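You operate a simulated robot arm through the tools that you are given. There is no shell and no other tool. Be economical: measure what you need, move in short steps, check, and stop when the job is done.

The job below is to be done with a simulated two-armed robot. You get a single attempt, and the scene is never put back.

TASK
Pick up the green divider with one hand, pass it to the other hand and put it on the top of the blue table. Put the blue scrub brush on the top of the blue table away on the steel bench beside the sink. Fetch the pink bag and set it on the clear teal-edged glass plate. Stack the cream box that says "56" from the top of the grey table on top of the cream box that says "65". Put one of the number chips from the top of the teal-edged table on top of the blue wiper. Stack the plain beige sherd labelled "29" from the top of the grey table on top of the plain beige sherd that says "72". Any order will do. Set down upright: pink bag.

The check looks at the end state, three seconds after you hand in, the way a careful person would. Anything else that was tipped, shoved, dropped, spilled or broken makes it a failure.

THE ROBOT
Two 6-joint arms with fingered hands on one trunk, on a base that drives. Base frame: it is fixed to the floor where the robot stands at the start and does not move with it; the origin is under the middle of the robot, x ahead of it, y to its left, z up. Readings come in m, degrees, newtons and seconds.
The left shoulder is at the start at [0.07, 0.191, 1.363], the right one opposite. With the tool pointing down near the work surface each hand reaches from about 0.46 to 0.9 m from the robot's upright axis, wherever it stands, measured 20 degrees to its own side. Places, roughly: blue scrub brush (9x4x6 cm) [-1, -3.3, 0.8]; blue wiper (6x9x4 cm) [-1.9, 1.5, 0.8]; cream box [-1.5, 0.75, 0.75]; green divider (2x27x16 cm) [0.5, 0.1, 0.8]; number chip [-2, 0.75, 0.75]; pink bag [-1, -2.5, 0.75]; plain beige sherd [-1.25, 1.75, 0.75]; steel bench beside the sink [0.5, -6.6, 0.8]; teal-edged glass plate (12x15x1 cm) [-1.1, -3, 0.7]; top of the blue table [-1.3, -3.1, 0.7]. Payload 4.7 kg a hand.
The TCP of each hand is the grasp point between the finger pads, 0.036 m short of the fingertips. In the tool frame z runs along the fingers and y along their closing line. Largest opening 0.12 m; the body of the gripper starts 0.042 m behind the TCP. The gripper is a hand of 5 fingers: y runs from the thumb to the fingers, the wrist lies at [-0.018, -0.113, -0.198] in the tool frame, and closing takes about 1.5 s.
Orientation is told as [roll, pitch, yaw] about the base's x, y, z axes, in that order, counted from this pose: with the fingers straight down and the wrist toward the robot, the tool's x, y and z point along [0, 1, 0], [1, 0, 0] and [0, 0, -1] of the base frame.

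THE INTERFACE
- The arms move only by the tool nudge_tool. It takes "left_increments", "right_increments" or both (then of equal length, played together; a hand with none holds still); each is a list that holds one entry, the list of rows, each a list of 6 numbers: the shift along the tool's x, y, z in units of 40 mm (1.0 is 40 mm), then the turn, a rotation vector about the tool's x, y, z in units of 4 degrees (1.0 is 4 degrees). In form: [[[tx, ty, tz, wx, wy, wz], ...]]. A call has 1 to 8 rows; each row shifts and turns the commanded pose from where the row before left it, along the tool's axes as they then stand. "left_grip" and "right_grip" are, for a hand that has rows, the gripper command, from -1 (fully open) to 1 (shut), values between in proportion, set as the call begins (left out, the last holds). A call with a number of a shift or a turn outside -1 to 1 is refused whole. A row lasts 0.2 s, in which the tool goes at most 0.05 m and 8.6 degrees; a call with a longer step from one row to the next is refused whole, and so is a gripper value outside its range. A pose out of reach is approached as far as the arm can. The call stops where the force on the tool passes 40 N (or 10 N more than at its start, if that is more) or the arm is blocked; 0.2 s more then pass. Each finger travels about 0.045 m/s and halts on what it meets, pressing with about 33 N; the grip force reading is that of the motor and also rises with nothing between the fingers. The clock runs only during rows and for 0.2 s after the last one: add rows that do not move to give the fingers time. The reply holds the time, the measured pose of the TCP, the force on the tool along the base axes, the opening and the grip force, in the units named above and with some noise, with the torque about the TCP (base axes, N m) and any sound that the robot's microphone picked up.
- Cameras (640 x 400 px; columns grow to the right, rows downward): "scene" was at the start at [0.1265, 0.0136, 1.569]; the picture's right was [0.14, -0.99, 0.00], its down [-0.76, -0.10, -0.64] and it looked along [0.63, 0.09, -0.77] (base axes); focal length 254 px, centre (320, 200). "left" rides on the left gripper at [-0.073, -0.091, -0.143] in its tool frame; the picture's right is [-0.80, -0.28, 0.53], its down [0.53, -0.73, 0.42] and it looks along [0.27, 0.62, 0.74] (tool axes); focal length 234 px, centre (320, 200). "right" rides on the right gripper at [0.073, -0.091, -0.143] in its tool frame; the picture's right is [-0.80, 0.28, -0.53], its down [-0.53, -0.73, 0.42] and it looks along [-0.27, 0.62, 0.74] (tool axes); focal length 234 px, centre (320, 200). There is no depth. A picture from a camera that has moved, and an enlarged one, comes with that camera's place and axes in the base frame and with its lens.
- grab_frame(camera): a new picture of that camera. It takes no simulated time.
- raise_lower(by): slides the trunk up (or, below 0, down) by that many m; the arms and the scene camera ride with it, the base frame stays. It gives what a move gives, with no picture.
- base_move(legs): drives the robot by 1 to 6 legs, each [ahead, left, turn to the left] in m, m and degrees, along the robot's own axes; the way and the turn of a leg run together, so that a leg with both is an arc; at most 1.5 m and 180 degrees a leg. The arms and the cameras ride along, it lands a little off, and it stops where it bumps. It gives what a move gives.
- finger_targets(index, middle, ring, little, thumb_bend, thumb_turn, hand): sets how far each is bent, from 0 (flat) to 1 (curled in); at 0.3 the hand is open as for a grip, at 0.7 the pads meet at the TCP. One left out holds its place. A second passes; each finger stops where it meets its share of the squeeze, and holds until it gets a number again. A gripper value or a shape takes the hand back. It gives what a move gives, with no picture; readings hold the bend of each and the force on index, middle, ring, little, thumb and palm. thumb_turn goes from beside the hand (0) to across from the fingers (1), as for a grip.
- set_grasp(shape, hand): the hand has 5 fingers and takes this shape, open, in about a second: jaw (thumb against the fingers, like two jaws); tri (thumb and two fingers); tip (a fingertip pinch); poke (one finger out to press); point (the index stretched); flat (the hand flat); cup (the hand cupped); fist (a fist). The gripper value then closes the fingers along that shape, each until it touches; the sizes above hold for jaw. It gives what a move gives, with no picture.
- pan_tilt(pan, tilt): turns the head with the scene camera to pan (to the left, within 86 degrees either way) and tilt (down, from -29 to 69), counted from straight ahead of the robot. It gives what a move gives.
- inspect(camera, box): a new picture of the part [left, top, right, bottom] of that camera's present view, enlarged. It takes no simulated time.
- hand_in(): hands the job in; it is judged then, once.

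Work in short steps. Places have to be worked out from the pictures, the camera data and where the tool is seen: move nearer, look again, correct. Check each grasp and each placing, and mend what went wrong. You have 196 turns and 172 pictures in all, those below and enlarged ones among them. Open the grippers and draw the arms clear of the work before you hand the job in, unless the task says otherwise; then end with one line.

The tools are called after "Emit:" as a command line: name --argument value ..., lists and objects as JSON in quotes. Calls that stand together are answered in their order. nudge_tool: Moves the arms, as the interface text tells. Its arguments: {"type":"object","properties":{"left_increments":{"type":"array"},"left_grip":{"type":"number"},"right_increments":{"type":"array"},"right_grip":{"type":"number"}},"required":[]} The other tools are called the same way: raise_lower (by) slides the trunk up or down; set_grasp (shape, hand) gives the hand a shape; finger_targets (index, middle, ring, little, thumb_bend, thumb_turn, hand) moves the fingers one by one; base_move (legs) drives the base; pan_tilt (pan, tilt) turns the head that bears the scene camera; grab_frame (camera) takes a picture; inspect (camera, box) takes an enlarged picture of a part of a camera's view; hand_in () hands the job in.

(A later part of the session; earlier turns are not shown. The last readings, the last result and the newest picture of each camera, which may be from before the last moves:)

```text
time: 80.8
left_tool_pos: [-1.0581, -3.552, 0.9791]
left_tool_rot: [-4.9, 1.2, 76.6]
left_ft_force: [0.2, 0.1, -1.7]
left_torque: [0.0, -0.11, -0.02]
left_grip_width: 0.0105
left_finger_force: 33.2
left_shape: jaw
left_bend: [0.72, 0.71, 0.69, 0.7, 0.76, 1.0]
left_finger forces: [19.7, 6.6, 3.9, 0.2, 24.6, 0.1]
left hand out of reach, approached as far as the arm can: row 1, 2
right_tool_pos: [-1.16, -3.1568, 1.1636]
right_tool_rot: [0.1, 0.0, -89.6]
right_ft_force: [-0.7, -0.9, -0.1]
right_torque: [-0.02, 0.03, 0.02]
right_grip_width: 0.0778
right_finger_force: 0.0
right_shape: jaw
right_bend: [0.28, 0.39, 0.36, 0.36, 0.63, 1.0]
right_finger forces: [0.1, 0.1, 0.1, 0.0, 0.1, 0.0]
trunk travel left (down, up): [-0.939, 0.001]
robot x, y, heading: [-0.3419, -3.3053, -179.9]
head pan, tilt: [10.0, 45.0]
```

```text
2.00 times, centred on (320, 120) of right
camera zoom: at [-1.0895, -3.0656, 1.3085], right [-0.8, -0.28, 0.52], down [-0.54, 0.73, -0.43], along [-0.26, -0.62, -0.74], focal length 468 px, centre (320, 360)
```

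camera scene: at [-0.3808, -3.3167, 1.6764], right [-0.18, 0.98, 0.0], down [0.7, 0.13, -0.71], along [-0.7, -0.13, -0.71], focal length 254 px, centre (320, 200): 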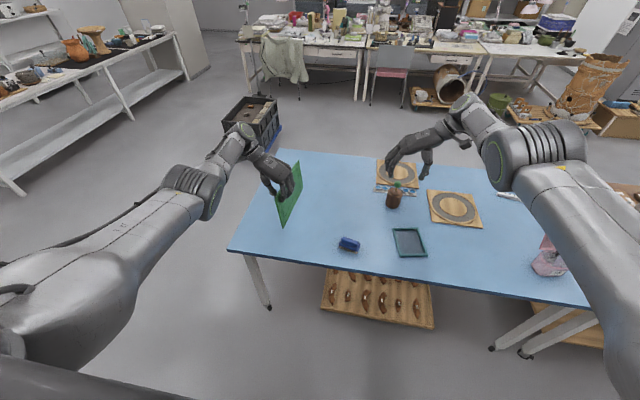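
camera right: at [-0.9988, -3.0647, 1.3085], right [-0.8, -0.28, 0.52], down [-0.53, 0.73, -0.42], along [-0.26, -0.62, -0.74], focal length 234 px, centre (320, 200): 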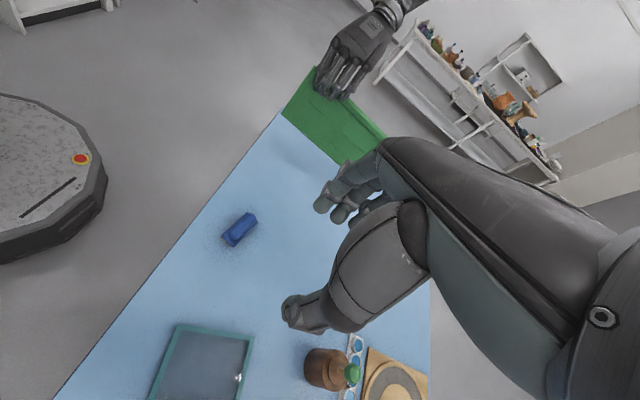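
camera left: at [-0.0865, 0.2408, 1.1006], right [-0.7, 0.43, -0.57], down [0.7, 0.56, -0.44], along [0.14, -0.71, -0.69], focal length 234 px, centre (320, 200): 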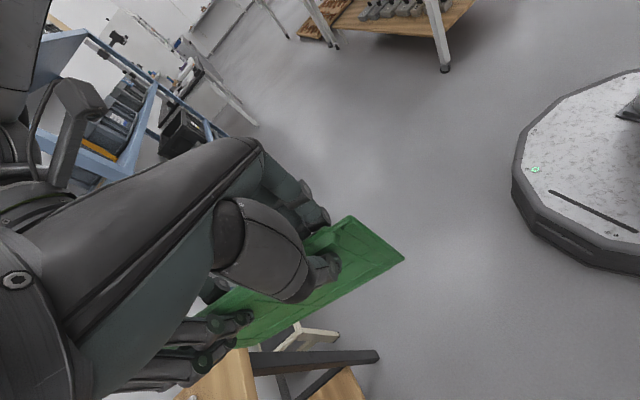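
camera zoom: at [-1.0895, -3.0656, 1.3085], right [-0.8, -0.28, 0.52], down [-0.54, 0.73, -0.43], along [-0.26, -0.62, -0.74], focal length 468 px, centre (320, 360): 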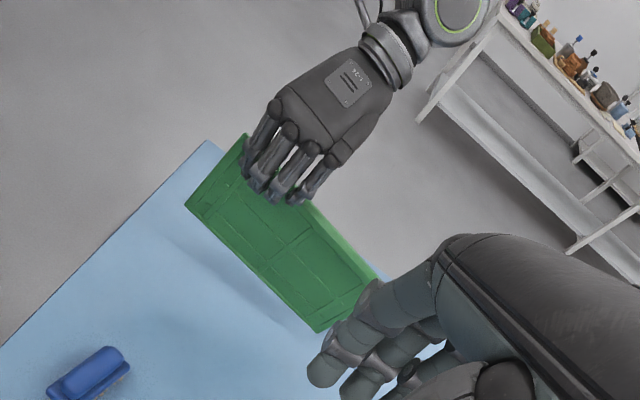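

Re-checking: the far corner was hidden by the right hand, and the near edge was actually plumb earlier. I undo the pitch turn and move the right hand out of the line of sight to verify.

Emit:
nudge_tool --left_increments '[[[0, 0, 0, 0, 0.9, 0], [0, 0, 0, 0, 0.9, 0], [0, 0, 0, 0, 0, 0], [0, 0, 0, 0, 0, 0]]]' --right_increments '[[[0.8, 0, -0.5, 0, 0, 0], [0.8, 0, 0, 0, 0, 0], [0.8, 0, 0, 0, 0, 0], [0.8, 0, 0, 0, 0, 0]]]'

Emit:
inspect --camera "scene" --box '[200, 120, 360, 260]'

Emit:
grab_frame --camera "right"

```text
time: 81.8
left_tool_pos: [-1.0791, -3.5541, 0.9701]
left_tool_rot: [2.4, 1.1, 76.5]
left_ft_force: [0.0, 0.1, -0.8]
left_torque: [-0.02, -0.11, 0.0]
left_grip_width: 0.0107
left_finger_force: 32.7
left_shape: jaw
left_bend: [0.72, 0.71, 0.69, 0.7, 0.76, 1.0]
left_finger forces: [19.6, 6.6, 3.9, 0.2, 24.6, 0.0]
left hand out of reach, approached as far as the arm can: row 1, 2
right_tool_pos: [-1.1595, -3.1564, 1.1649]
right_tool_rot: [0.2, 0.0, -89.7]
right_ft_force: [-0.3, 0.6, -0.4]
right_torque: [0.02, -0.03, -0.02]
right_grip_width: 0.078
right_finger_force: 0.1
right_shape: jaw
right_bend: [0.28, 0.39, 0.36, 0.36, 0.63, 1.0]
right_finger forces: [0.0, 0.0, 0.0, 0.0, 0.0, 0.1]
right hand out of reach, approached as far as the arm can: row 1, 2, 3, 4
trunk travel left (down, up): [-0.939, 0.001]
robot x, y, heading: [-0.3422, -3.3059, -179.4]
head pan, tilt: [10.0, 45.0]
```

```text
2.86 times, centred on (280, 190) of scene
camera zoom: at [-0.4705, -3.3166, 1.6765], right [-0.18, 0.98, 0.0], down [0.7, 0.13, -0.71], along [-0.7, -0.13, -0.71], focal length 725 px, centre (434, 229)
```

zoom: 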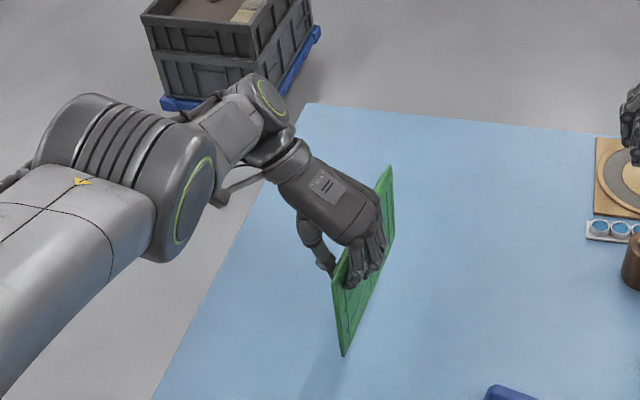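

```text
118 pictures are left
camera right: at [-1.0888, -3.0645, 1.3094], right [-0.8, -0.28, 0.52], down [-0.53, 0.73, -0.43], along [-0.26, -0.62, -0.74], focal length 234 px, centre (320, 200)
```

right: 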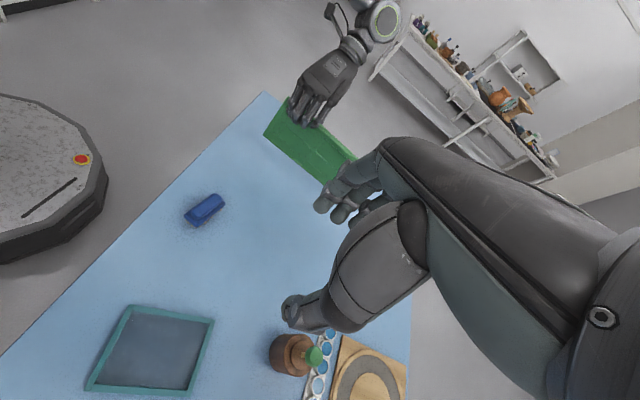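

Lower now; most of the way first, then in small steps watching the force.

Emit:
nudge_tool --left_increments '[[[0, 0, 0.5, 0, 0, 0], [0, 0, 0.5, 0, 0, 0], [0, 0, 0.5, 0, 0, 0], [0, 0, 0.3, 0, 0, 0], [0, 0, 0, 0, 0, 0]]]'

Emit:
inspect --camera "scene" --box '[200, 120, 360, 260]'

```text
time: 83.0
left_tool_pos: [-1.0542, -3.5561, 0.9201]
left_tool_rot: [2.3, 1.1, 76.6]
left_ft_force: [-0.9, 0.9, -1.8]
left_torque: [-0.01, -0.05, -0.01]
left_grip_width: 0.0104
left_finger_force: 33.2
left_shape: jaw
left_bend: [0.72, 0.71, 0.69, 0.7, 0.76, 1.0]
left_finger forces: [19.9, 6.7, 3.9, 0.2, 24.6, 0.1]
left hand out of reach, approached as far as the arm can: row 1, 2, 3, 4
right_tool_pos: [-1.1601, -3.1558, 1.1642]
right_tool_rot: [0.1, -0.1, -89.6]
right_ft_force: [-1.0, 0.3, 0.3]
right_torque: [0.01, -0.02, -0.02]
right_grip_width: 0.0782
right_finger_force: 0.1
right_shape: jaw
right_bend: [0.28, 0.39, 0.36, 0.36, 0.63, 1.0]
right_finger forces: [0.0, 0.0, 0.1, 0.0, 0.0, 0.0]
trunk travel left (down, up): [-0.939, 0.001]
robot x, y, heading: [-0.3402, -3.3049, -179.6]
head pan, tilt: [10.0, 45.0]
```

```text
2.86 times, centred on (280, 190) of scene
camera zoom: at [-0.4703, -3.317, 1.6765], right [-0.18, 0.98, 0.0], down [0.7, 0.13, -0.71], along [-0.7, -0.13, -0.71], focal length 725 px, centre (434, 229)
```

zoom: 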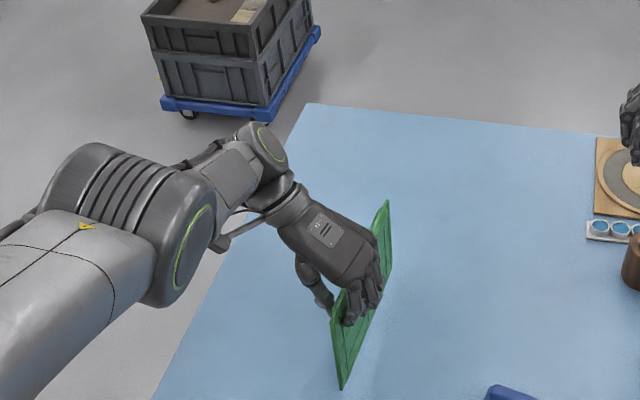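

The arm is stretched, so I lower with the trunk instead.

Emit:
raise_lower --by -0.04

Emit:
inspect --camera "scene" --box '[220, 120, 340, 260]'

Emit:
inspect --camera "right" --box '[220, 60, 380, 200]'

```text
time: 83.8
left_tool_pos: [-1.0551, -3.5544, 0.8818]
left_tool_rot: [2.8, 1.3, 76.4]
left_ft_force: [-4.7, 0.8, 17.2]
left_torque: [-0.12, 0.14, -0.07]
left_grip_width: 0.0116
left_finger_force: 32.9
left_shape: jaw
left_bend: [0.72, 0.72, 0.7, 0.7, 0.77, 1.0]
left_finger forces: [19.0, 6.2, 2.7, 1.3, 32.7, 0.1]
right_tool_pos: [-1.1573, -3.1537, 1.1275]
right_tool_rot: [0.0, 0.0, -89.7]
right_ft_force: [0.7, -0.6, -0.2]
right_torque: [-0.01, 0.01, -0.02]
right_grip_width: 0.0782
right_finger_force: 0.0
right_shape: jaw
right_bend: [0.28, 0.39, 0.36, 0.36, 0.63, 1.0]
right_finger forces: [0.1, 0.0, 0.0, 0.1, 0.1, 0.0]
trunk travel left (down, up): [-0.899, 0.041]
robot x, y, heading: [-0.3421, -3.3042, -179.8]
head pan, tilt: [10.0, 45.0]
```

```text
2.86 times, centred on (280, 190) of scene
camera zoom: at [-0.467, -3.3149, 1.637], right [-0.18, 0.98, 0.0], down [0.69, 0.13, -0.71], along [-0.7, -0.13, -0.71], focal length 725 px, centre (434, 229)
```

zoom: 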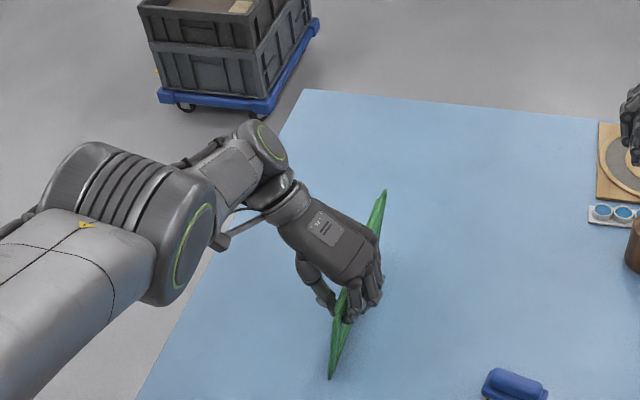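

```text
2.86 times, centred on (300, 130) of right
camera zoom: at [-1.0861, -3.063, 1.2715], right [-0.8, -0.28, 0.52], down [-0.54, 0.73, -0.43], along [-0.26, -0.62, -0.74], focal length 669 px, centre (377, 400)
```

zoom: 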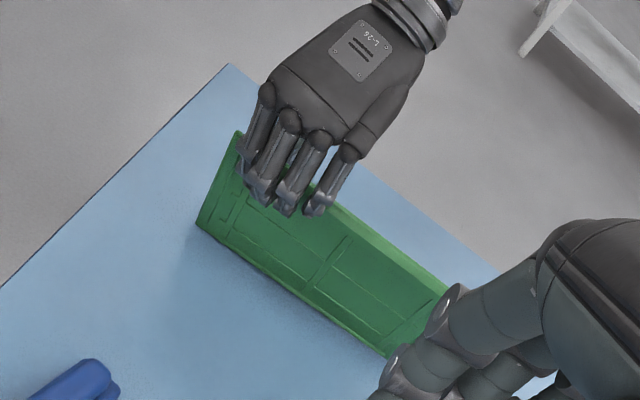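

It touched (17 N) and the plate leaned ~14° in the grip. I lift 2.5 cm, turn it back plumb and re-measure.

Emit:
raise_lower --by 0.025

Emit:
nudge_tool --left_increments '[[[0, 0, 0, -1, 0, 0], [0, 0, 0, -1, 0, 0], [0, 0, 0, -1, 0, 0], [0, 0, 0, 0, 0, 0], [0, 0, 0, 0, 0, 0]]]'

Emit:
inspect --camera "scene" --box '[220, 120, 340, 260]'

Emit:
inspect --camera "right" --box '[220, 60, 380, 200]'

Emit:
grab_frame --camera "left"

```text
time: 84.5
left_tool_pos: [-1.0528, -3.5557, 0.9045]
left_tool_rot: [2.4, 1.2, 76.6]
left_ft_force: [0.8, 0.1, -1.5]
left_torque: [-0.02, -0.11, -0.01]
left_grip_width: 0.0109
left_finger_force: 32.9
left_shape: jaw
left_bend: [0.72, 0.72, 0.7, 0.7, 0.77, 1.0]
left_finger forces: [18.1, 5.3, 3.8, 0.0, 29.4, 0.0]
right_tool_pos: [-1.1594, -3.1556, 1.1505]
right_tool_rot: [0.1, -0.1, -89.6]
right_ft_force: [-0.3, 0.3, -0.1]
right_torque: [0.0, -0.02, 0.0]
right_grip_width: 0.0779
right_finger_force: 0.1
right_shape: jaw
right_bend: [0.28, 0.39, 0.36, 0.36, 0.63, 1.0]
right_finger forces: [0.0, 0.0, 0.0, 0.0, 0.1, 0.1]
trunk travel left (down, up): [-0.924, 0.016]
robot x, y, heading: [-0.3396, -3.3054, -179.9]
head pan, tilt: [10.0, 45.0]
```

```text
time: 85.7
left_tool_pos: [-1.0211, -3.5693, 0.9097]
left_tool_rot: [2.4, -11.1, 76.0]
left_ft_force: [0.9, -0.6, -2.3]
left_torque: [0.02, -0.1, 0.01]
left_grip_width: 0.0109
left_finger_force: 33.0
left_shape: jaw
left_bend: [0.72, 0.72, 0.7, 0.7, 0.77, 1.0]
left_finger forces: [18.6, 5.2, 3.6, 0.0, 29.1, 0.0]
left hand out of reach, approached as far as the arm can: row 1, 2, 3
right_tool_pos: [-1.1593, -3.1558, 1.1498]
right_tool_rot: [0.2, 0.0, -89.7]
right_ft_force: [0.4, 1.3, 0.1]
right_torque: [0.01, -0.01, 0.0]
right_grip_width: 0.0779
right_finger_force: 0.1
right_shape: jaw
right_bend: [0.28, 0.39, 0.36, 0.36, 0.63, 1.0]
right_finger forces: [0.0, 0.0, 0.0, 0.1, 0.0, 0.0]
trunk travel left (down, up): [-0.924, 0.016]
robot x, y, heading: [-0.3407, -3.3064, -179.9]
head pan, tilt: [10.0, 45.0]
```

```text
2.86 times, centred on (280, 190) of scene
camera zoom: at [-0.4702, -3.3163, 1.6615], right [-0.18, 0.98, 0.0], down [0.7, 0.13, -0.71], along [-0.7, -0.13, -0.71], focal length 725 px, centre (434, 229)
```

zoom: 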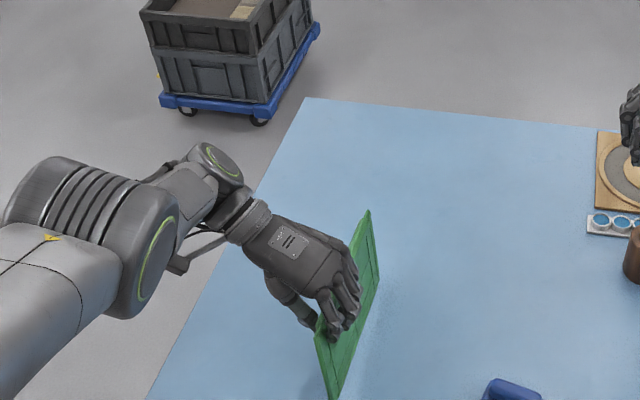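

```text
2.86 times, centred on (300, 130) of right
camera zoom: at [-1.0886, -3.0643, 1.2947], right [-0.8, -0.28, 0.52], down [-0.54, 0.73, -0.43], along [-0.26, -0.62, -0.74], focal length 669 px, centre (377, 400)
```

zoom: 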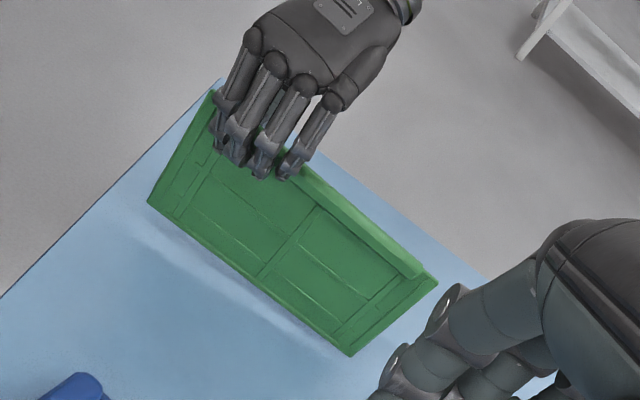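

```text
112 pictures are left
camera left: at [-0.9722, -3.7004, 1.0295], right [0.72, -0.35, -0.6], down [-0.69, -0.49, -0.53], along [-0.11, 0.8, -0.59], focal length 234 px, centre (320, 200)
```

left: 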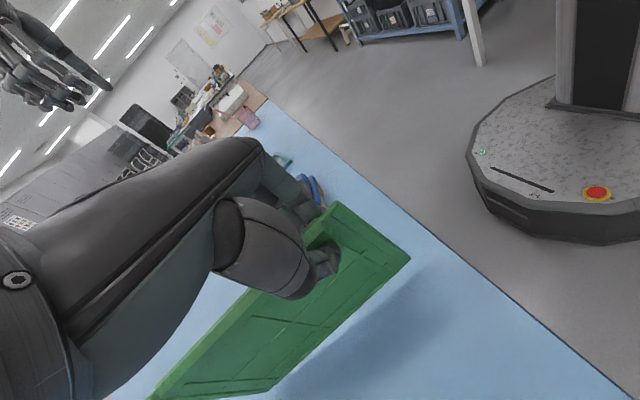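

Now the plate's far end seems plumb and vertical in lean; the far end is ~5° low. I correct that and lower by the trunk in small steps.

Emit:
nudge_tool --left_increments '[[[0, 0, 0, 0, 1, 0], [0, 0, 0, 0, 0, 0], [0, 0, 0, 0, 0, 0]]]'

Emit:
raise_lower --by -0.012

Emit:
inspect --camera "right" --box '[220, 60, 380, 200]'

```text
time: 86.5
left_tool_pos: [-1.03, -3.5717, 0.905]
left_tool_rot: [6.4, -11.0, 76.0]
left_ft_force: [0.4, -0.6, -1.5]
left_torque: [-0.02, -0.15, 0.02]
left_grip_width: 0.0109
left_finger_force: 32.8
left_shape: jaw
left_bend: [0.72, 0.72, 0.7, 0.7, 0.77, 1.0]
left_finger forces: [18.7, 5.2, 3.6, 0.1, 29.0, 0.0]
left hand out of reach, approached as far as the arm can: row 1
right_tool_pos: [-1.1592, -3.1554, 1.1506]
right_tool_rot: [0.2, 0.0, -89.6]
right_ft_force: [-0.6, 0.7, -1.0]
right_torque: [0.0, -0.03, 0.0]
right_grip_width: 0.078
right_finger_force: 0.1
right_shape: jaw
right_bend: [0.28, 0.39, 0.36, 0.36, 0.63, 1.0]
right_finger forces: [0.0, 0.1, 0.0, 0.1, 0.0, 0.0]
trunk travel left (down, up): [-0.924, 0.016]
robot x, y, heading: [-0.3402, -3.307, -179.8]
head pan, tilt: [10.0, 45.0]
```

```text
time: 87.1
left_tool_pos: [-1.0311, -3.5715, 0.892]
left_tool_rot: [6.3, -11.0, 76.0]
left_ft_force: [0.0, -0.2, 0.0]
left_torque: [0.0, -0.11, -0.02]
left_grip_width: 0.011
left_finger_force: 32.6
left_shape: jaw
left_bend: [0.72, 0.72, 0.7, 0.7, 0.77, 1.0]
left_finger forces: [18.6, 5.1, 3.5, 0.0, 29.0, 0.1]
right_tool_pos: [-1.1596, -3.1559, 1.1388]
right_tool_rot: [0.1, 0.0, -89.6]
right_ft_force: [0.4, -0.4, -0.2]
right_torque: [0.0, 0.03, 0.04]
right_grip_width: 0.0781
right_finger_force: 0.1
right_shape: jaw
right_bend: [0.28, 0.39, 0.36, 0.36, 0.63, 1.0]
right_finger forces: [0.1, 0.0, 0.1, 0.0, 0.1, 0.1]
trunk travel left (down, up): [-0.912, 0.028]
robot x, y, heading: [-0.3384, -3.3086, -179.5]
head pan, tilt: [10.0, 45.0]
```

```text
2.86 times, centred on (300, 130) of right
camera zoom: at [-1.0893, -3.0646, 1.2822], right [-0.8, -0.28, 0.52], down [-0.53, 0.73, -0.43], along [-0.26, -0.62, -0.74], focal length 669 px, centre (377, 400)
```

zoom: 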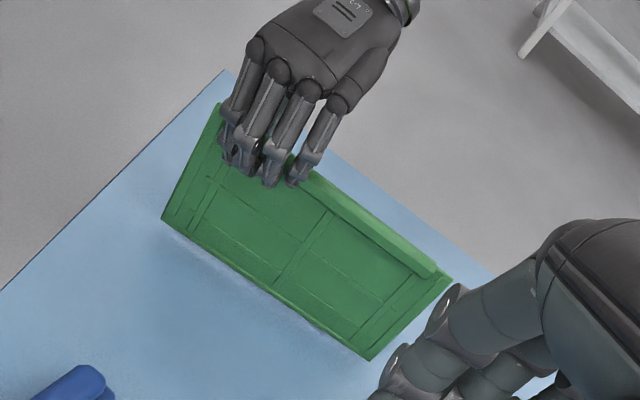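

Bottom edge is parallel to its shadow and nearly touching. I lower in millimetre steps.

Emit:
raise_lower --by -0.006

Emit:
raise_lower --by -0.004

Emit:
inspect --camera "right" --box '[220, 60, 380, 200]'

```text
time: 87.7
left_tool_pos: [-1.0295, -3.5721, 0.8848]
left_tool_rot: [6.3, -10.8, 76.0]
left_ft_force: [0.1, -0.5, -0.4]
left_torque: [0.01, -0.1, 0.02]
left_grip_width: 0.0108
left_finger_force: 32.9
left_shape: jaw
left_bend: [0.72, 0.72, 0.7, 0.7, 0.77, 1.0]
left_finger forces: [18.6, 5.2, 3.5, 0.0, 29.0, 0.1]
right_tool_pos: [-1.1609, -3.1555, 1.1323]
right_tool_rot: [0.2, 0.0, -89.5]
right_ft_force: [-0.2, 0.0, -0.2]
right_torque: [0.0, 0.01, -0.03]
right_grip_width: 0.078
right_finger_force: 0.0
right_shape: jaw
right_bend: [0.28, 0.39, 0.36, 0.36, 0.63, 1.0]
right_finger forces: [0.0, 0.0, 0.0, 0.0, 0.1, 0.0]
trunk travel left (down, up): [-0.906, 0.034]
robot x, y, heading: [-0.3428, -3.3053, -179.7]
head pan, tilt: [10.0, 45.0]
```

```text
time: 88.2
left_tool_pos: [-1.029, -3.5711, 0.8834]
left_tool_rot: [6.5, -10.8, 76.0]
left_ft_force: [1.5, -1.7, 7.5]
left_torque: [0.04, -0.07, -0.03]
left_grip_width: 0.0108
left_finger_force: 32.8
left_shape: jaw
left_bend: [0.72, 0.72, 0.7, 0.7, 0.77, 1.0]
left_finger forces: [18.6, 5.5, 2.9, 0.0, 28.8, 0.1]
right_tool_pos: [-1.1577, -3.1558, 1.1297]
right_tool_rot: [0.2, 0.0, -89.7]
right_ft_force: [0.6, 0.9, 0.8]
right_torque: [0.0, 0.0, 0.01]
right_grip_width: 0.078
right_finger_force: 0.2
right_shape: jaw
right_bend: [0.28, 0.39, 0.36, 0.36, 0.63, 1.0]
right_finger forces: [0.1, 0.0, 0.0, 0.0, 0.1, 0.0]
trunk travel left (down, up): [-0.902, 0.038]
robot x, y, heading: [-0.3432, -3.3053, -179.6]
head pan, tilt: [10.0, 45.0]
```

```text
2.86 times, centred on (300, 130) of right
camera zoom: at [-1.0874, -3.0643, 1.2736], right [-0.8, -0.28, 0.52], down [-0.54, 0.73, -0.43], along [-0.26, -0.62, -0.74], focal length 669 px, centre (377, 400)
```

zoom: 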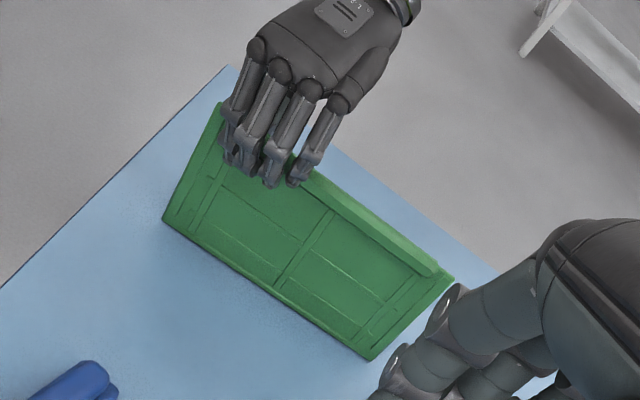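

On the table with 7.5 N. I open slowly.

Emit:
nudge_tool --left_increments '[[[0, 0, 0, 0, 0, 0], [0, 0, 0, 0, 0, 0], [0, 0, 0, 0, 0, 0], [0, 0, 0, 0, 0, 0]]]' --left_grip 0.6

Emit:
inspect --camera "right" --box '[220, 60, 380, 200]'

Emit:
inspect --camera "scene" --box '[220, 120, 340, 260]'

```text
time: 89.2
left_tool_pos: [-1.0297, -3.571, 0.8815]
left_tool_rot: [6.3, -11.0, 76.0]
left_ft_force: [1.3, -0.9, 0.3]
left_torque: [-0.01, 0.01, 0.04]
left_grip_width: 0.024
left_finger_force: 0.1
left_shape: jaw
left_bend: [0.73, 0.59, 0.57, 0.54, 0.74, 1.0]
left_finger forces: [0.2, 0.1, 0.0, 0.0, 0.7, 0.0]
right_tool_pos: [-1.1602, -3.1552, 1.1288]
right_tool_rot: [0.1, 0.0, -89.5]
right_ft_force: [-0.2, -0.3, -0.1]
right_torque: [-0.02, 0.04, 0.01]
right_grip_width: 0.078
right_finger_force: 0.1
right_shape: jaw
right_bend: [0.28, 0.39, 0.36, 0.36, 0.63, 1.0]
right_finger forces: [0.0, 0.0, 0.1, 0.0, 0.0, 0.1]
trunk travel left (down, up): [-0.902, 0.038]
robot x, y, heading: [-0.3428, -3.3059, -179.8]
head pan, tilt: [10.0, 45.0]
```

```text
2.86 times, centred on (300, 130) of right
camera zoom: at [-1.0888, -3.0646, 1.2726], right [-0.8, -0.28, 0.52], down [-0.54, 0.73, -0.43], along [-0.26, -0.62, -0.74], focal length 669 px, centre (377, 400)
```

zoom: 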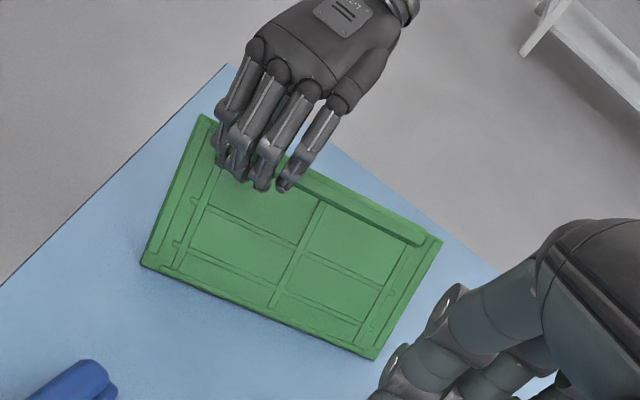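

```text
2.86 times, centred on (280, 190) of scene
camera zoom: at [-0.4704, -3.3166, 1.6395], right [-0.18, 0.98, 0.0], down [0.7, 0.13, -0.71], along [-0.7, -0.13, -0.71], focal length 725 px, centre (434, 229)
```

zoom: 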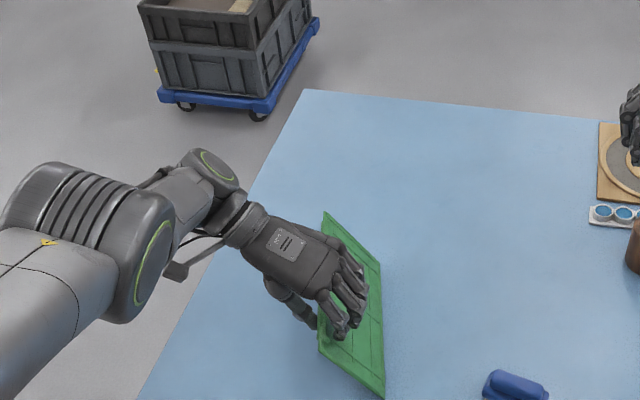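

The plate leans on the thumb toward the left. I'll lay it down gently on that side: open only the fingers, then lower it with the thumb.

Emit:
finger_targets --hand "left" --index 0.1 --middle 0.1 --ring 0.1 --little 0.1

Emit:
inspect --camera "scene" --box '[220, 120, 340, 260]'

Emit:
grab_frame --camera "left"

```text
time: 90.2
left_tool_pos: [-1.0289, -3.5721, 0.8812]
left_tool_rot: [6.4, -10.9, 76.0]
left_ft_force: [-0.3, 0.6, 0.5]
left_torque: [0.0, -0.02, -0.02]
left_grip_width: 0.1104
left_finger_force: 0.1
left_shape: fingers
left_bend: [0.1, 0.1, 0.1, 0.1, 0.74, 1.0]
left_finger forces: [0.0, 0.0, 0.1, 0.0, 0.0, 0.0]
right_tool_pos: [-1.1594, -3.1557, 1.1288]
right_tool_rot: [0.1, 0.0, -89.6]
right_ft_force: [0.6, 0.1, 0.7]
right_torque: [0.02, -0.01, -0.02]
right_grip_width: 0.0782
right_finger_force: 0.0
right_shape: jaw
right_bend: [0.28, 0.39, 0.36, 0.36, 0.63, 1.0]
right_finger forces: [0.1, 0.1, 0.0, 0.0, 0.0, 0.0]
trunk travel left (down, up): [-0.902, 0.038]
robot x, y, heading: [-0.3417, -3.306, -179.7]
head pan, tilt: [10.0, 45.0]
```

```text
2.86 times, centred on (280, 190) of scene
camera zoom: at [-0.47, -3.3166, 1.6395], right [-0.18, 0.98, 0.0], down [0.7, 0.13, -0.71], along [-0.7, -0.13, -0.71], focal length 725 px, centre (434, 229)
```

zoom: 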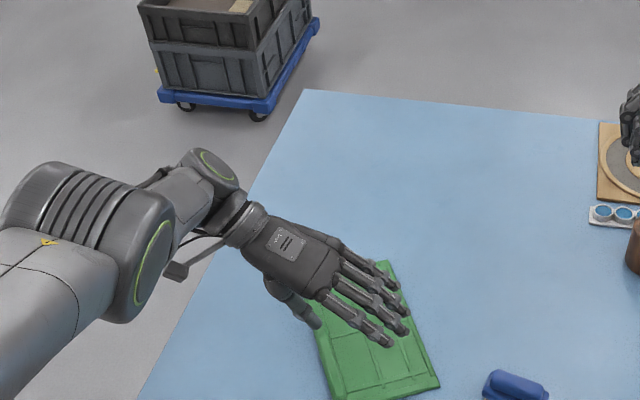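

```text
106 pictures are left
camera left: at [-0.9715, -3.7038, 0.9962], right [0.68, -0.33, -0.65], down [-0.72, -0.49, -0.49], along [-0.16, 0.8, -0.57], focal length 234 px, centre (320, 200)
```

left: 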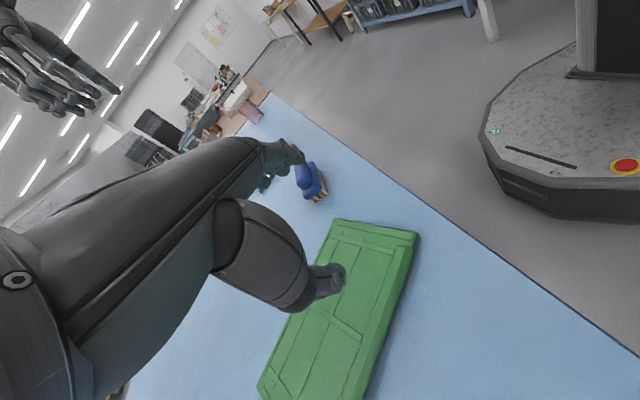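

The divider has slid down flat on the table, no noise. I raise the left hand clear and turn the right hand back to face forward for the brush.

Emit:
nudge_tool --left_increments '[[[0, 0, -0.8, 0, 0, 0], [0, 0, -0.8, 0, 0, 0], [0, 0, -0.8, 0, 0, 0], [0, 0, -0.8, 0, 0, 0], [0, 0, -0.8, 0, 0, 0], [0, 0, -0.8, 0, 0, 0], [0, -0.5, 0, 0, 0, 0], [0, -0.5, 0, 0, 0, 0]]]' --right_increments '[[[0, 0, 0, 0, 0, 1], [0, 0, 0, 0, 0, 1], [0, 0, 0, 0, 0, 1], [0, 0, 0, 0, 0, 1], [0, 0, 0, 0, 0, 1], [0, 0, 0, 0, 0, 1], [0, 0, 0, 0, 0, 1], [0, 0, 0, 0, 0, 1]]]'

Emit:
nudge_tool --right_increments '[[[0, 0, 0, 0, 0, 1], [0, 0, 0, 0, 0, 1], [0, 0, 0, 0, 0, 1], [0, 0, 0, 0, 0, 1], [0, 0, 0, 0, 0, 1], [0, 0, 0, 0, 0, 1], [0, 0, 0, 0, 0, 1], [0, 0, 0, 0, 0, 1]]]' --right_grip -0.6

Emit:
grab_frame --camera "scene"

```text
time: 92.0
left_tool_pos: [-1.0746, -3.6645, 1.0348]
left_tool_rot: [6.3, -11.0, 76.0]
left_ft_force: [0.4, -0.4, -0.5]
left_torque: [0.0, 0.03, 0.01]
left_grip_width: 0.1099
left_finger_force: 0.1
left_shape: fingers
left_bend: [0.1, 0.1, 0.1, 0.1, 0.74, 1.0]
left_finger forces: [0.1, 0.0, 0.1, 0.0, 0.1, 0.1]
left hand out of reach, approached as far as the arm can: row 1, 2, 3, 4, 5, 6, 7, 8
right_tool_pos: [-1.2207, -3.1575, 1.1187]
right_tool_rot: [0.1, 0.2, -121.8]
right_ft_force: [0.0, -0.7, -0.5]
right_torque: [0.02, -0.02, 0.01]
right_grip_width: 0.0776
right_finger_force: 0.1
right_shape: jaw
right_bend: [0.28, 0.39, 0.36, 0.36, 0.63, 1.0]
right_finger forces: [0.0, 0.1, 0.0, 0.0, 0.0, 0.0]
right hand out of reach, approached as far as the arm can: row 1, 2, 3, 4, 5, 6, 7, 8
trunk travel left (down, up): [-0.902, 0.038]
robot x, y, heading: [-0.3444, -3.3081, -179.6]
head pan, tilt: [10.0, 45.0]
```

```text
time: 93.8
left_tool_pos: [-1.0746, -3.6622, 1.0344]
left_tool_rot: [6.3, -10.9, 76.0]
left_ft_force: [-1.6, 0.4, 0.8]
left_torque: [0.04, -0.01, -0.02]
left_grip_width: 0.1098
left_finger_force: 0.1
left_shape: fingers
left_bend: [0.1, 0.1, 0.1, 0.1, 0.74, 1.0]
left_finger forces: [0.0, 0.0, 0.0, 0.0, 0.1, 0.1]
right_tool_pos: [-1.2668, -3.1579, 1.1114]
right_tool_rot: [0.1, 0.4, -153.7]
right_ft_force: [0.3, 0.0, -0.3]
right_torque: [-0.03, 0.03, 0.0]
right_grip_width: 0.0959
right_finger_force: 0.0
right_shape: jaw
right_bend: [0.26, 0.34, 0.32, 0.33, 0.52, 0.99]
right_finger forces: [0.0, 0.0, 0.0, 0.0, 0.1, 0.0]
right hand out of reach, approached as far as the arm can: row 1, 2, 3, 4, 5, 6, 7, 8
trunk travel left (down, up): [-0.902, 0.038]
robot x, y, heading: [-0.341, -3.3049, -179.6]
head pan, tilt: [10.0, 45.0]
```

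```text
105 pictures are left
camera scene: at [-0.4702, -3.317, 1.6395], right [-0.18, 0.98, 0.0], down [0.7, 0.13, -0.71], along [-0.7, -0.13, -0.71], focal length 254 px, centre (320, 200)
```

scene: 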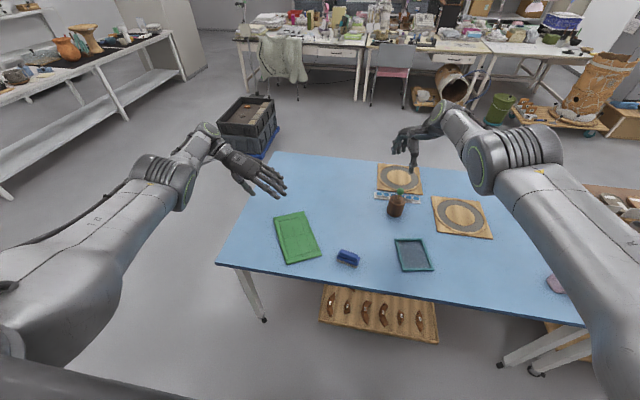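

Divider lies flat well on the table. I finish the right hand's turn and zoom at the brush.

Emit:
nudge_tool --right_increments '[[[0, -0.5, 0, 0, 0, 1], [0, -0.5, 0, 0, 0, 1], [0, -0.5, 0, 0, 0, 1], [0, -0.5, 0, 0, 0, 1], [0, -0.5, 0, 0, 0, 1], [0, -0.5, 0, 0, 0, 1], [0, -0.5, 0, 0, 0, 0.5], [0, 0, 0, 0, 0, 0]]]'

Emit:
inspect --camera "scene" --box '[250, 200, 450, 300]'

```text
time: 95.6
left_tool_pos: [-1.075, -3.6633, 1.0346]
left_tool_rot: [6.4, -10.9, 75.9]
left_ft_force: [-1.0, -0.2, 0.6]
left_torque: [-0.01, -0.03, -0.01]
left_grip_width: 0.1102
left_finger_force: 0.1
left_shape: fingers
left_bend: [0.1, 0.1, 0.1, 0.1, 0.74, 1.0]
left_finger forces: [0.0, 0.1, 0.0, 0.1, 0.0, 0.0]
right_tool_pos: [-1.2792, -3.1333, 1.082]
right_tool_rot: [0.1, 0.3, -179.6]
right_ft_force: [0.2, 0.1, -0.3]
right_torque: [0.0, -0.01, 0.0]
right_grip_width: 0.0958
right_finger_force: 0.1
right_shape: jaw
right_bend: [0.26, 0.34, 0.32, 0.33, 0.52, 0.99]
right_finger forces: [0.1, 0.0, 0.1, 0.1, 0.0, 0.1]
right hand out of reach, approached as far as the arm can: row 1, 2, 3, 4, 5, 6, 7
trunk travel left (down, up): [-0.902, 0.038]
robot x, y, heading: [-0.3403, -3.304, -179.7]
head pan, tilt: [10.0, 45.0]
```

```text
3.20 times, centred on (350, 250) of scene
camera zoom: at [-0.4702, -3.3165, 1.6395], right [-0.18, 0.98, 0.0], down [0.7, 0.13, -0.71], along [-0.7, -0.13, -0.71], focal length 812 px, centre (224, 40)
```

zoom: 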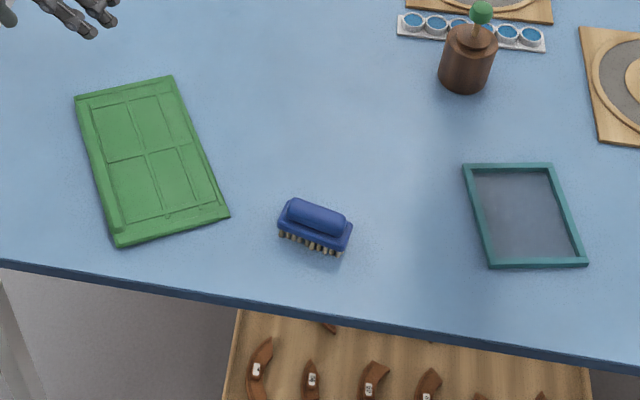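

Brush centre ≈(−1.027,−3.307), long axis ~11° off y. I bring the right hand above it.

Emit:
nudge_tool --right_increments '[[[0.54, -0.79, 0.2, 0, 0, 0], [0.54, -0.79, 0.2, 0, 0, 0], [0.54, -0.79, 0.4, 0, 0, 0], [0.54, -0.79, 0.4, 0, 0, 0], [0.54, -0.79, 0.5, 0, 0, 0], [0.54, -0.79, 0.5, 0, 0, 0], [0.54, -0.79, 0.5, 0, 0, 0], [0.54, -0.79, 0.4, 0, 0, 0]]]'

Emit:
nudge_tool --right_increments '[[[0, 0, 0, 0, 0, 1], [0, 0, 0, 0, 0, 1], [0, 0, 0, 0, 0, 0.75], [0, 0, 0, 0, 0, 0]]]'

Emit:
grab_frame --camera "right"

Emit:
grab_frame --camera "scene"

```text
time: 97.4
left_tool_pos: [-1.0754, -3.6632, 1.0347]
left_tool_rot: [6.4, -11.1, 76.0]
left_ft_force: [0.1, 0.3, -0.1]
left_torque: [-0.01, 0.01, 0.02]
left_grip_width: 0.1099
left_finger_force: 0.0
left_shape: fingers
left_bend: [0.1, 0.1, 0.1, 0.1, 0.74, 1.0]
left_finger forces: [0.1, 0.0, 0.1, 0.0, 0.0, 0.0]
right_tool_pos: [-1.1637, -3.3397, 0.9128]
right_tool_rot: [-0.1, 0.2, -179.7]
right_ft_force: [-0.6, 0.3, -0.1]
right_torque: [0.01, -0.01, -0.01]
right_grip_width: 0.0959
right_finger_force: 0.1
right_shape: jaw
right_bend: [0.26, 0.34, 0.32, 0.33, 0.52, 0.99]
right_finger forces: [0.0, 0.0, 0.1, 0.0, 0.0, 0.0]
right hand out of reach, approached as far as the arm can: row 1, 2, 3, 4, 5, 6, 7, 8
trunk travel left (down, up): [-0.902, 0.038]
robot x, y, heading: [-0.3402, -3.3078, -179.7]
head pan, tilt: [10.0, 45.0]
```

```text
time: 98.4
left_tool_pos: [-1.0745, -3.662, 1.0344]
left_tool_rot: [6.4, -10.9, 76.0]
left_ft_force: [0.4, -0.7, -0.3]
left_torque: [0.01, 0.01, 0.01]
left_grip_width: 0.11
left_finger_force: 0.1
left_shape: fingers
left_bend: [0.1, 0.1, 0.1, 0.1, 0.74, 1.0]
left_finger forces: [0.0, 0.0, 0.0, 0.1, 0.0, 0.0]
right_tool_pos: [-1.1589, -3.3348, 0.9145]
right_tool_rot: [-0.1, 0.2, 169.3]
right_ft_force: [0.8, -0.2, -0.7]
right_torque: [0.01, 0.01, -0.01]
right_grip_width: 0.0956
right_finger_force: 0.0
right_shape: jaw
right_bend: [0.26, 0.34, 0.32, 0.33, 0.52, 0.99]
right_finger forces: [0.0, 0.0, 0.0, 0.1, 0.0, 0.0]
right hand out of reach, approached as far as the arm can: row 2, 3
trunk travel left (down, up): [-0.902, 0.038]
robot x, y, heading: [-0.34, -3.3042, -179.8]
head pan, tilt: [10.0, 45.0]
```

```text
103 pictures are left
camera right: at [-1.0839, -3.4228, 1.0581], right [-0.13, 0.84, 0.53], down [0.82, 0.39, -0.42], along [-0.56, 0.38, -0.74], focal length 234 px, centre (320, 200)
```

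right: 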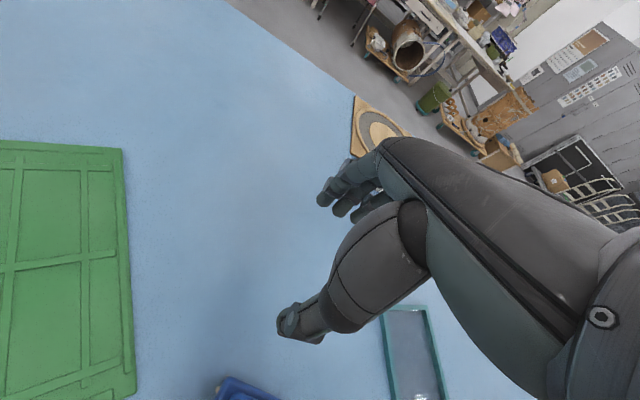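

```text
102 pictures are left
camera scene: at [-0.4702, -3.3167, 1.6395], right [-0.18, 0.98, 0.0], down [0.7, 0.13, -0.71], along [-0.7, -0.13, -0.71], focal length 254 px, centre (320, 200)
```

scene: 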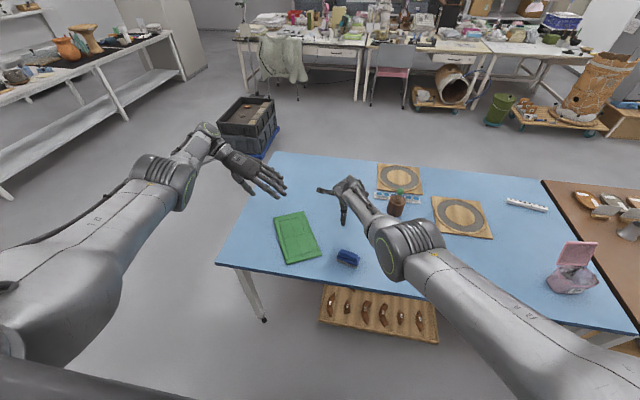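

The right arm reaches better out to its own side. I raise the right hand a bit and move the base back 0.12 and left 0.25.

Emit:
nudge_tool --right_increments '[[[0, 0, -1, 0, 0, 0], [0, 0, -1, 0, 0, 0], [0, 0, -0.5, 0, 0, 0]]]'

Emit:
base_move --legs '[[-0.1, 0.25, 0]]'

Emit:
grab_frame --camera "scene"

```text
time: 99.2
left_tool_pos: [-1.0749, -3.6629, 1.0339]
left_tool_rot: [6.4, -10.9, 76.1]
left_ft_force: [0.0, -0.1, 0.2]
left_torque: [0.02, -0.03, -0.01]
left_grip_width: 0.11
left_finger_force: 0.1
left_shape: fingers
left_bend: [0.1, 0.1, 0.1, 0.1, 0.74, 1.0]
left_finger forces: [0.1, 0.0, 0.0, 0.0, 0.0, 0.0]
right_tool_pos: [-1.159, -3.3354, 1.0174]
right_tool_rot: [-0.1, 0.2, 169.3]
right_ft_force: [-0.1, 0.1, -0.7]
right_torque: [0.0, -0.01, 0.01]
right_grip_width: 0.0957
right_finger_force: 0.1
right_shape: jaw
right_bend: [0.26, 0.34, 0.32, 0.33, 0.52, 0.99]
right_finger forces: [0.0, 0.0, 0.1, 0.0, 0.0, 0.1]
trunk travel left (down, up): [-0.902, 0.038]
robot x, y, heading: [-0.3391, -3.3037, -179.9]
head pan, tilt: [10.0, 45.0]
```

```text
time: 101.1
left_tool_pos: [-0.9739, -3.9135, 1.0359]
left_tool_rot: [6.4, -10.9, 76.2]
left_ft_force: [0.4, 0.8, -0.7]
left_torque: [0.01, 0.03, 0.01]
left_grip_width: 0.1099
left_finger_force: 0.1
left_shape: fingers
left_bend: [0.1, 0.1, 0.1, 0.1, 0.74, 1.0]
left_finger forces: [0.0, 0.0, 0.1, 0.0, 0.0, 0.0]
right_tool_pos: [-1.058, -3.587, 1.0169]
right_tool_rot: [-0.1, 0.3, 169.6]
right_ft_force: [-0.6, 0.1, -0.4]
right_torque: [0.0, -0.01, 0.05]
right_grip_width: 0.0961
right_finger_force: 0.1
right_shape: jaw
right_bend: [0.26, 0.34, 0.32, 0.33, 0.52, 0.99]
right_finger forces: [0.0, 0.0, 0.0, 0.1, 0.1, 0.0]
trunk travel left (down, up): [-0.902, 0.038]
robot x, y, heading: [-0.241, -3.5527, -179.3]
head pan, tilt: [10.0, 45.0]
```

```text
101 pictures are left
camera scene: at [-0.3705, -3.5661, 1.6395], right [-0.18, 0.98, 0.0], down [0.7, 0.13, -0.71], along [-0.69, -0.13, -0.71], focal length 254 px, centre (320, 200)
```

scene: 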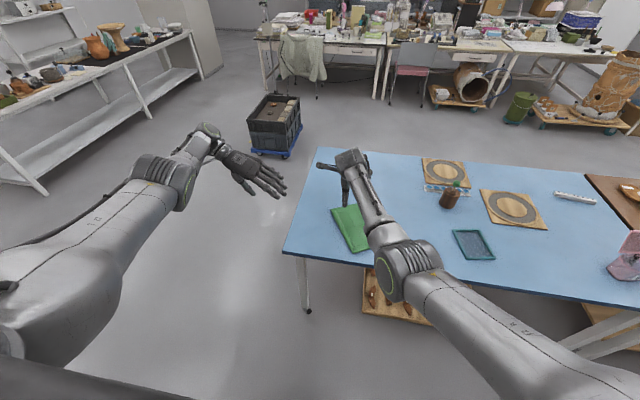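

Now sideways to the brush.

Emit:
nudge_tool --right_increments '[[[-0.88, 0.06, 0.1, 0, 0, 0], [-0.88, 0.06, 0.2, 0, 0, 0], [-0.88, 0.06, 0.3, 0, 0, 0], [-0.88, 0.06, 0.3, 0, 0, 0], [-0.88, 0.06, 0.3, 0, 0, 0], [-0.88, 0.06, 0.3, 0, 0, 0], [-0.88, 0.06, 0.3, 0, 0, 0], [-0.88, 0.06, 0.3, 0, 0, 0]]]'

Emit:
inspect --camera "scene" --box '[320, 150, 520, 300]'

Emit:
grab_frame --camera "right"

```text
time: 102.9
left_tool_pos: [-0.974, -3.9147, 1.035]
left_tool_rot: [6.3, -10.9, 76.2]
left_ft_force: [-0.3, 0.2, 0.1]
left_torque: [-0.03, 0.01, 0.04]
left_grip_width: 0.1101
left_finger_force: 0.1
left_shape: fingers
left_bend: [0.1, 0.1, 0.1, 0.1, 0.74, 1.0]
left_finger forces: [0.0, 0.0, 0.1, 0.1, 0.1, 0.1]
right_tool_pos: [-1.0256, -3.3062, 0.9337]
right_tool_rot: [0.0, 0.1, 169.5]
right_ft_force: [-0.2, -0.5, -0.9]
right_torque: [-0.01, 0.01, -0.02]
right_grip_width: 0.0956
right_finger_force: 0.1
right_shape: jaw
right_bend: [0.26, 0.34, 0.32, 0.33, 0.52, 0.99]
right_finger forces: [0.0, 0.0, 0.1, 0.0, 0.0, 0.0]
trunk travel left (down, up): [-0.902, 0.038]
robot x, y, heading: [-0.2356, -3.5565, -179.7]
head pan, tilt: [10.0, 45.0]
```

```text
2.67 times, centred on (420, 225) of scene
camera zoom: at [-0.3697, -3.5656, 1.6396], right [-0.18, 0.98, 0.0], down [0.7, 0.13, -0.71], along [-0.69, -0.13, -0.71], focal length 677 px, centre (53, 133)
```

zoom: 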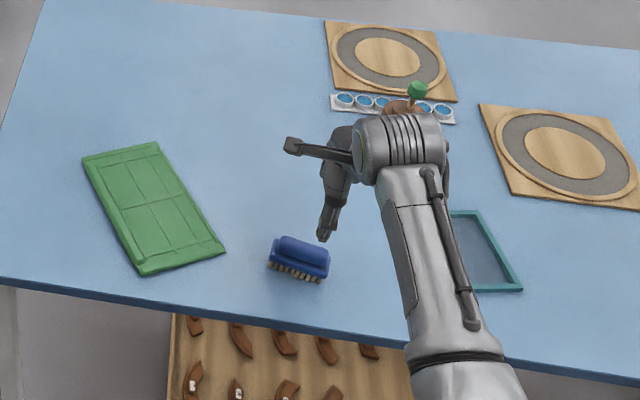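

```text
99 pictures are left
camera right: at [-0.9496, -3.394, 1.0771], right [-0.13, 0.84, 0.52], down [0.82, 0.39, -0.42], along [-0.56, 0.37, -0.74], focal length 234 px, centre (320, 200)
```

right: 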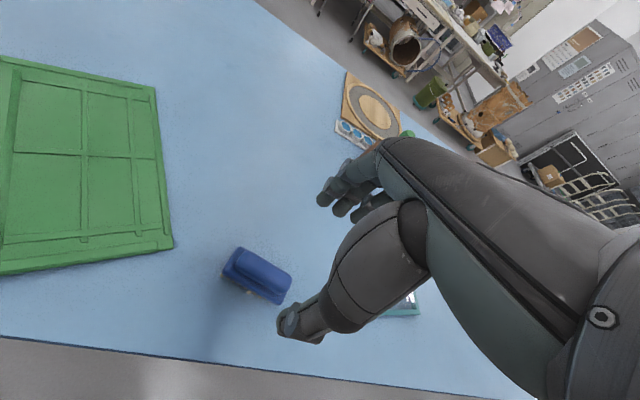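

The hand is above the brush. I shift a bit along it and lower to z≈0.81 with a look.

Emit:
nudge_tool --right_increments '[[[0.4, -0.1, 0.6, 0, 0, 0], [0, 0, 0.8, 0, 0, 0], [0, 0, 0.8, 0, 0, 0], [0, 0, 0.8, 0, 0, 0], [0, 0, 0, 0, 0, 0]]]'

Emit:
inspect --camera "scene" --box '[370, 190, 450, 260]'

Emit:
grab_frame --camera "right"

```text
time: 104.1
left_tool_pos: [-0.9731, -3.9148, 1.0348]
left_tool_rot: [6.4, -10.9, 76.1]
left_ft_force: [0.3, -0.7, 0.6]
left_torque: [-0.01, 0.0, 0.01]
left_grip_width: 0.1098
left_finger_force: 0.0
left_shape: fingers
left_bend: [0.1, 0.1, 0.1, 0.1, 0.74, 1.0]
left_finger forces: [0.0, 0.0, 0.0, 0.1, 0.1, 0.0]
right_tool_pos: [-1.0219, -3.3257, 0.8119]
right_tool_rot: [0.0, 0.1, 169.5]
right_ft_force: [-0.4, 0.1, 0.0]
right_torque: [-0.01, 0.01, 0.0]
right_grip_width: 0.0959
right_finger_force: 0.0
right_shape: jaw
right_bend: [0.26, 0.34, 0.32, 0.33, 0.52, 0.99]
right_finger forces: [0.0, 0.0, 0.0, 0.1, 0.1, 0.1]
trunk travel left (down, up): [-0.902, 0.038]
robot x, y, heading: [-0.2375, -3.5526, -179.5]
head pan, tilt: [10.0, 45.0]
```

```text
5.71 times, centred on (410, 225) of scene
camera zoom: at [-0.3695, -3.5673, 1.6395], right [-0.18, 0.98, 0.0], down [0.7, 0.13, -0.71], along [-0.69, -0.13, -0.71], focal length 1451 px, centre (-194, 57)
```

zoom: 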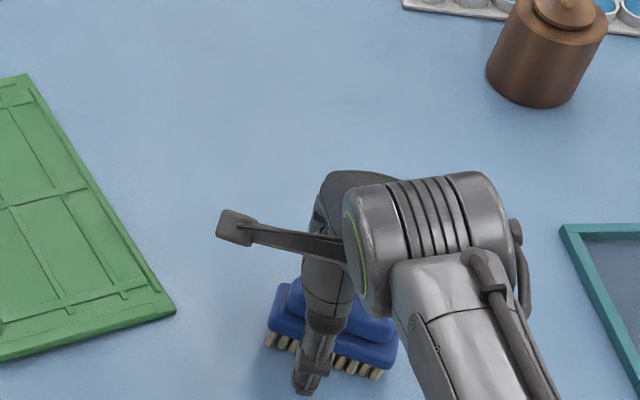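

```text
97 pictures are left
camera right: at [-0.9466, -3.4137, 0.9558], right [-0.13, 0.84, 0.53], down [0.82, 0.39, -0.42], along [-0.56, 0.37, -0.74], focal length 234 px, centre (320, 200)
```

right: 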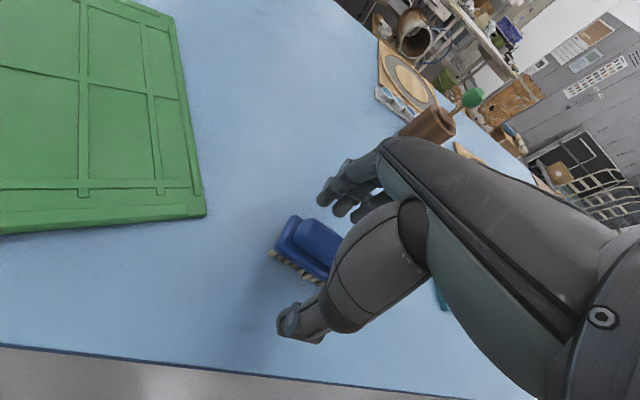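

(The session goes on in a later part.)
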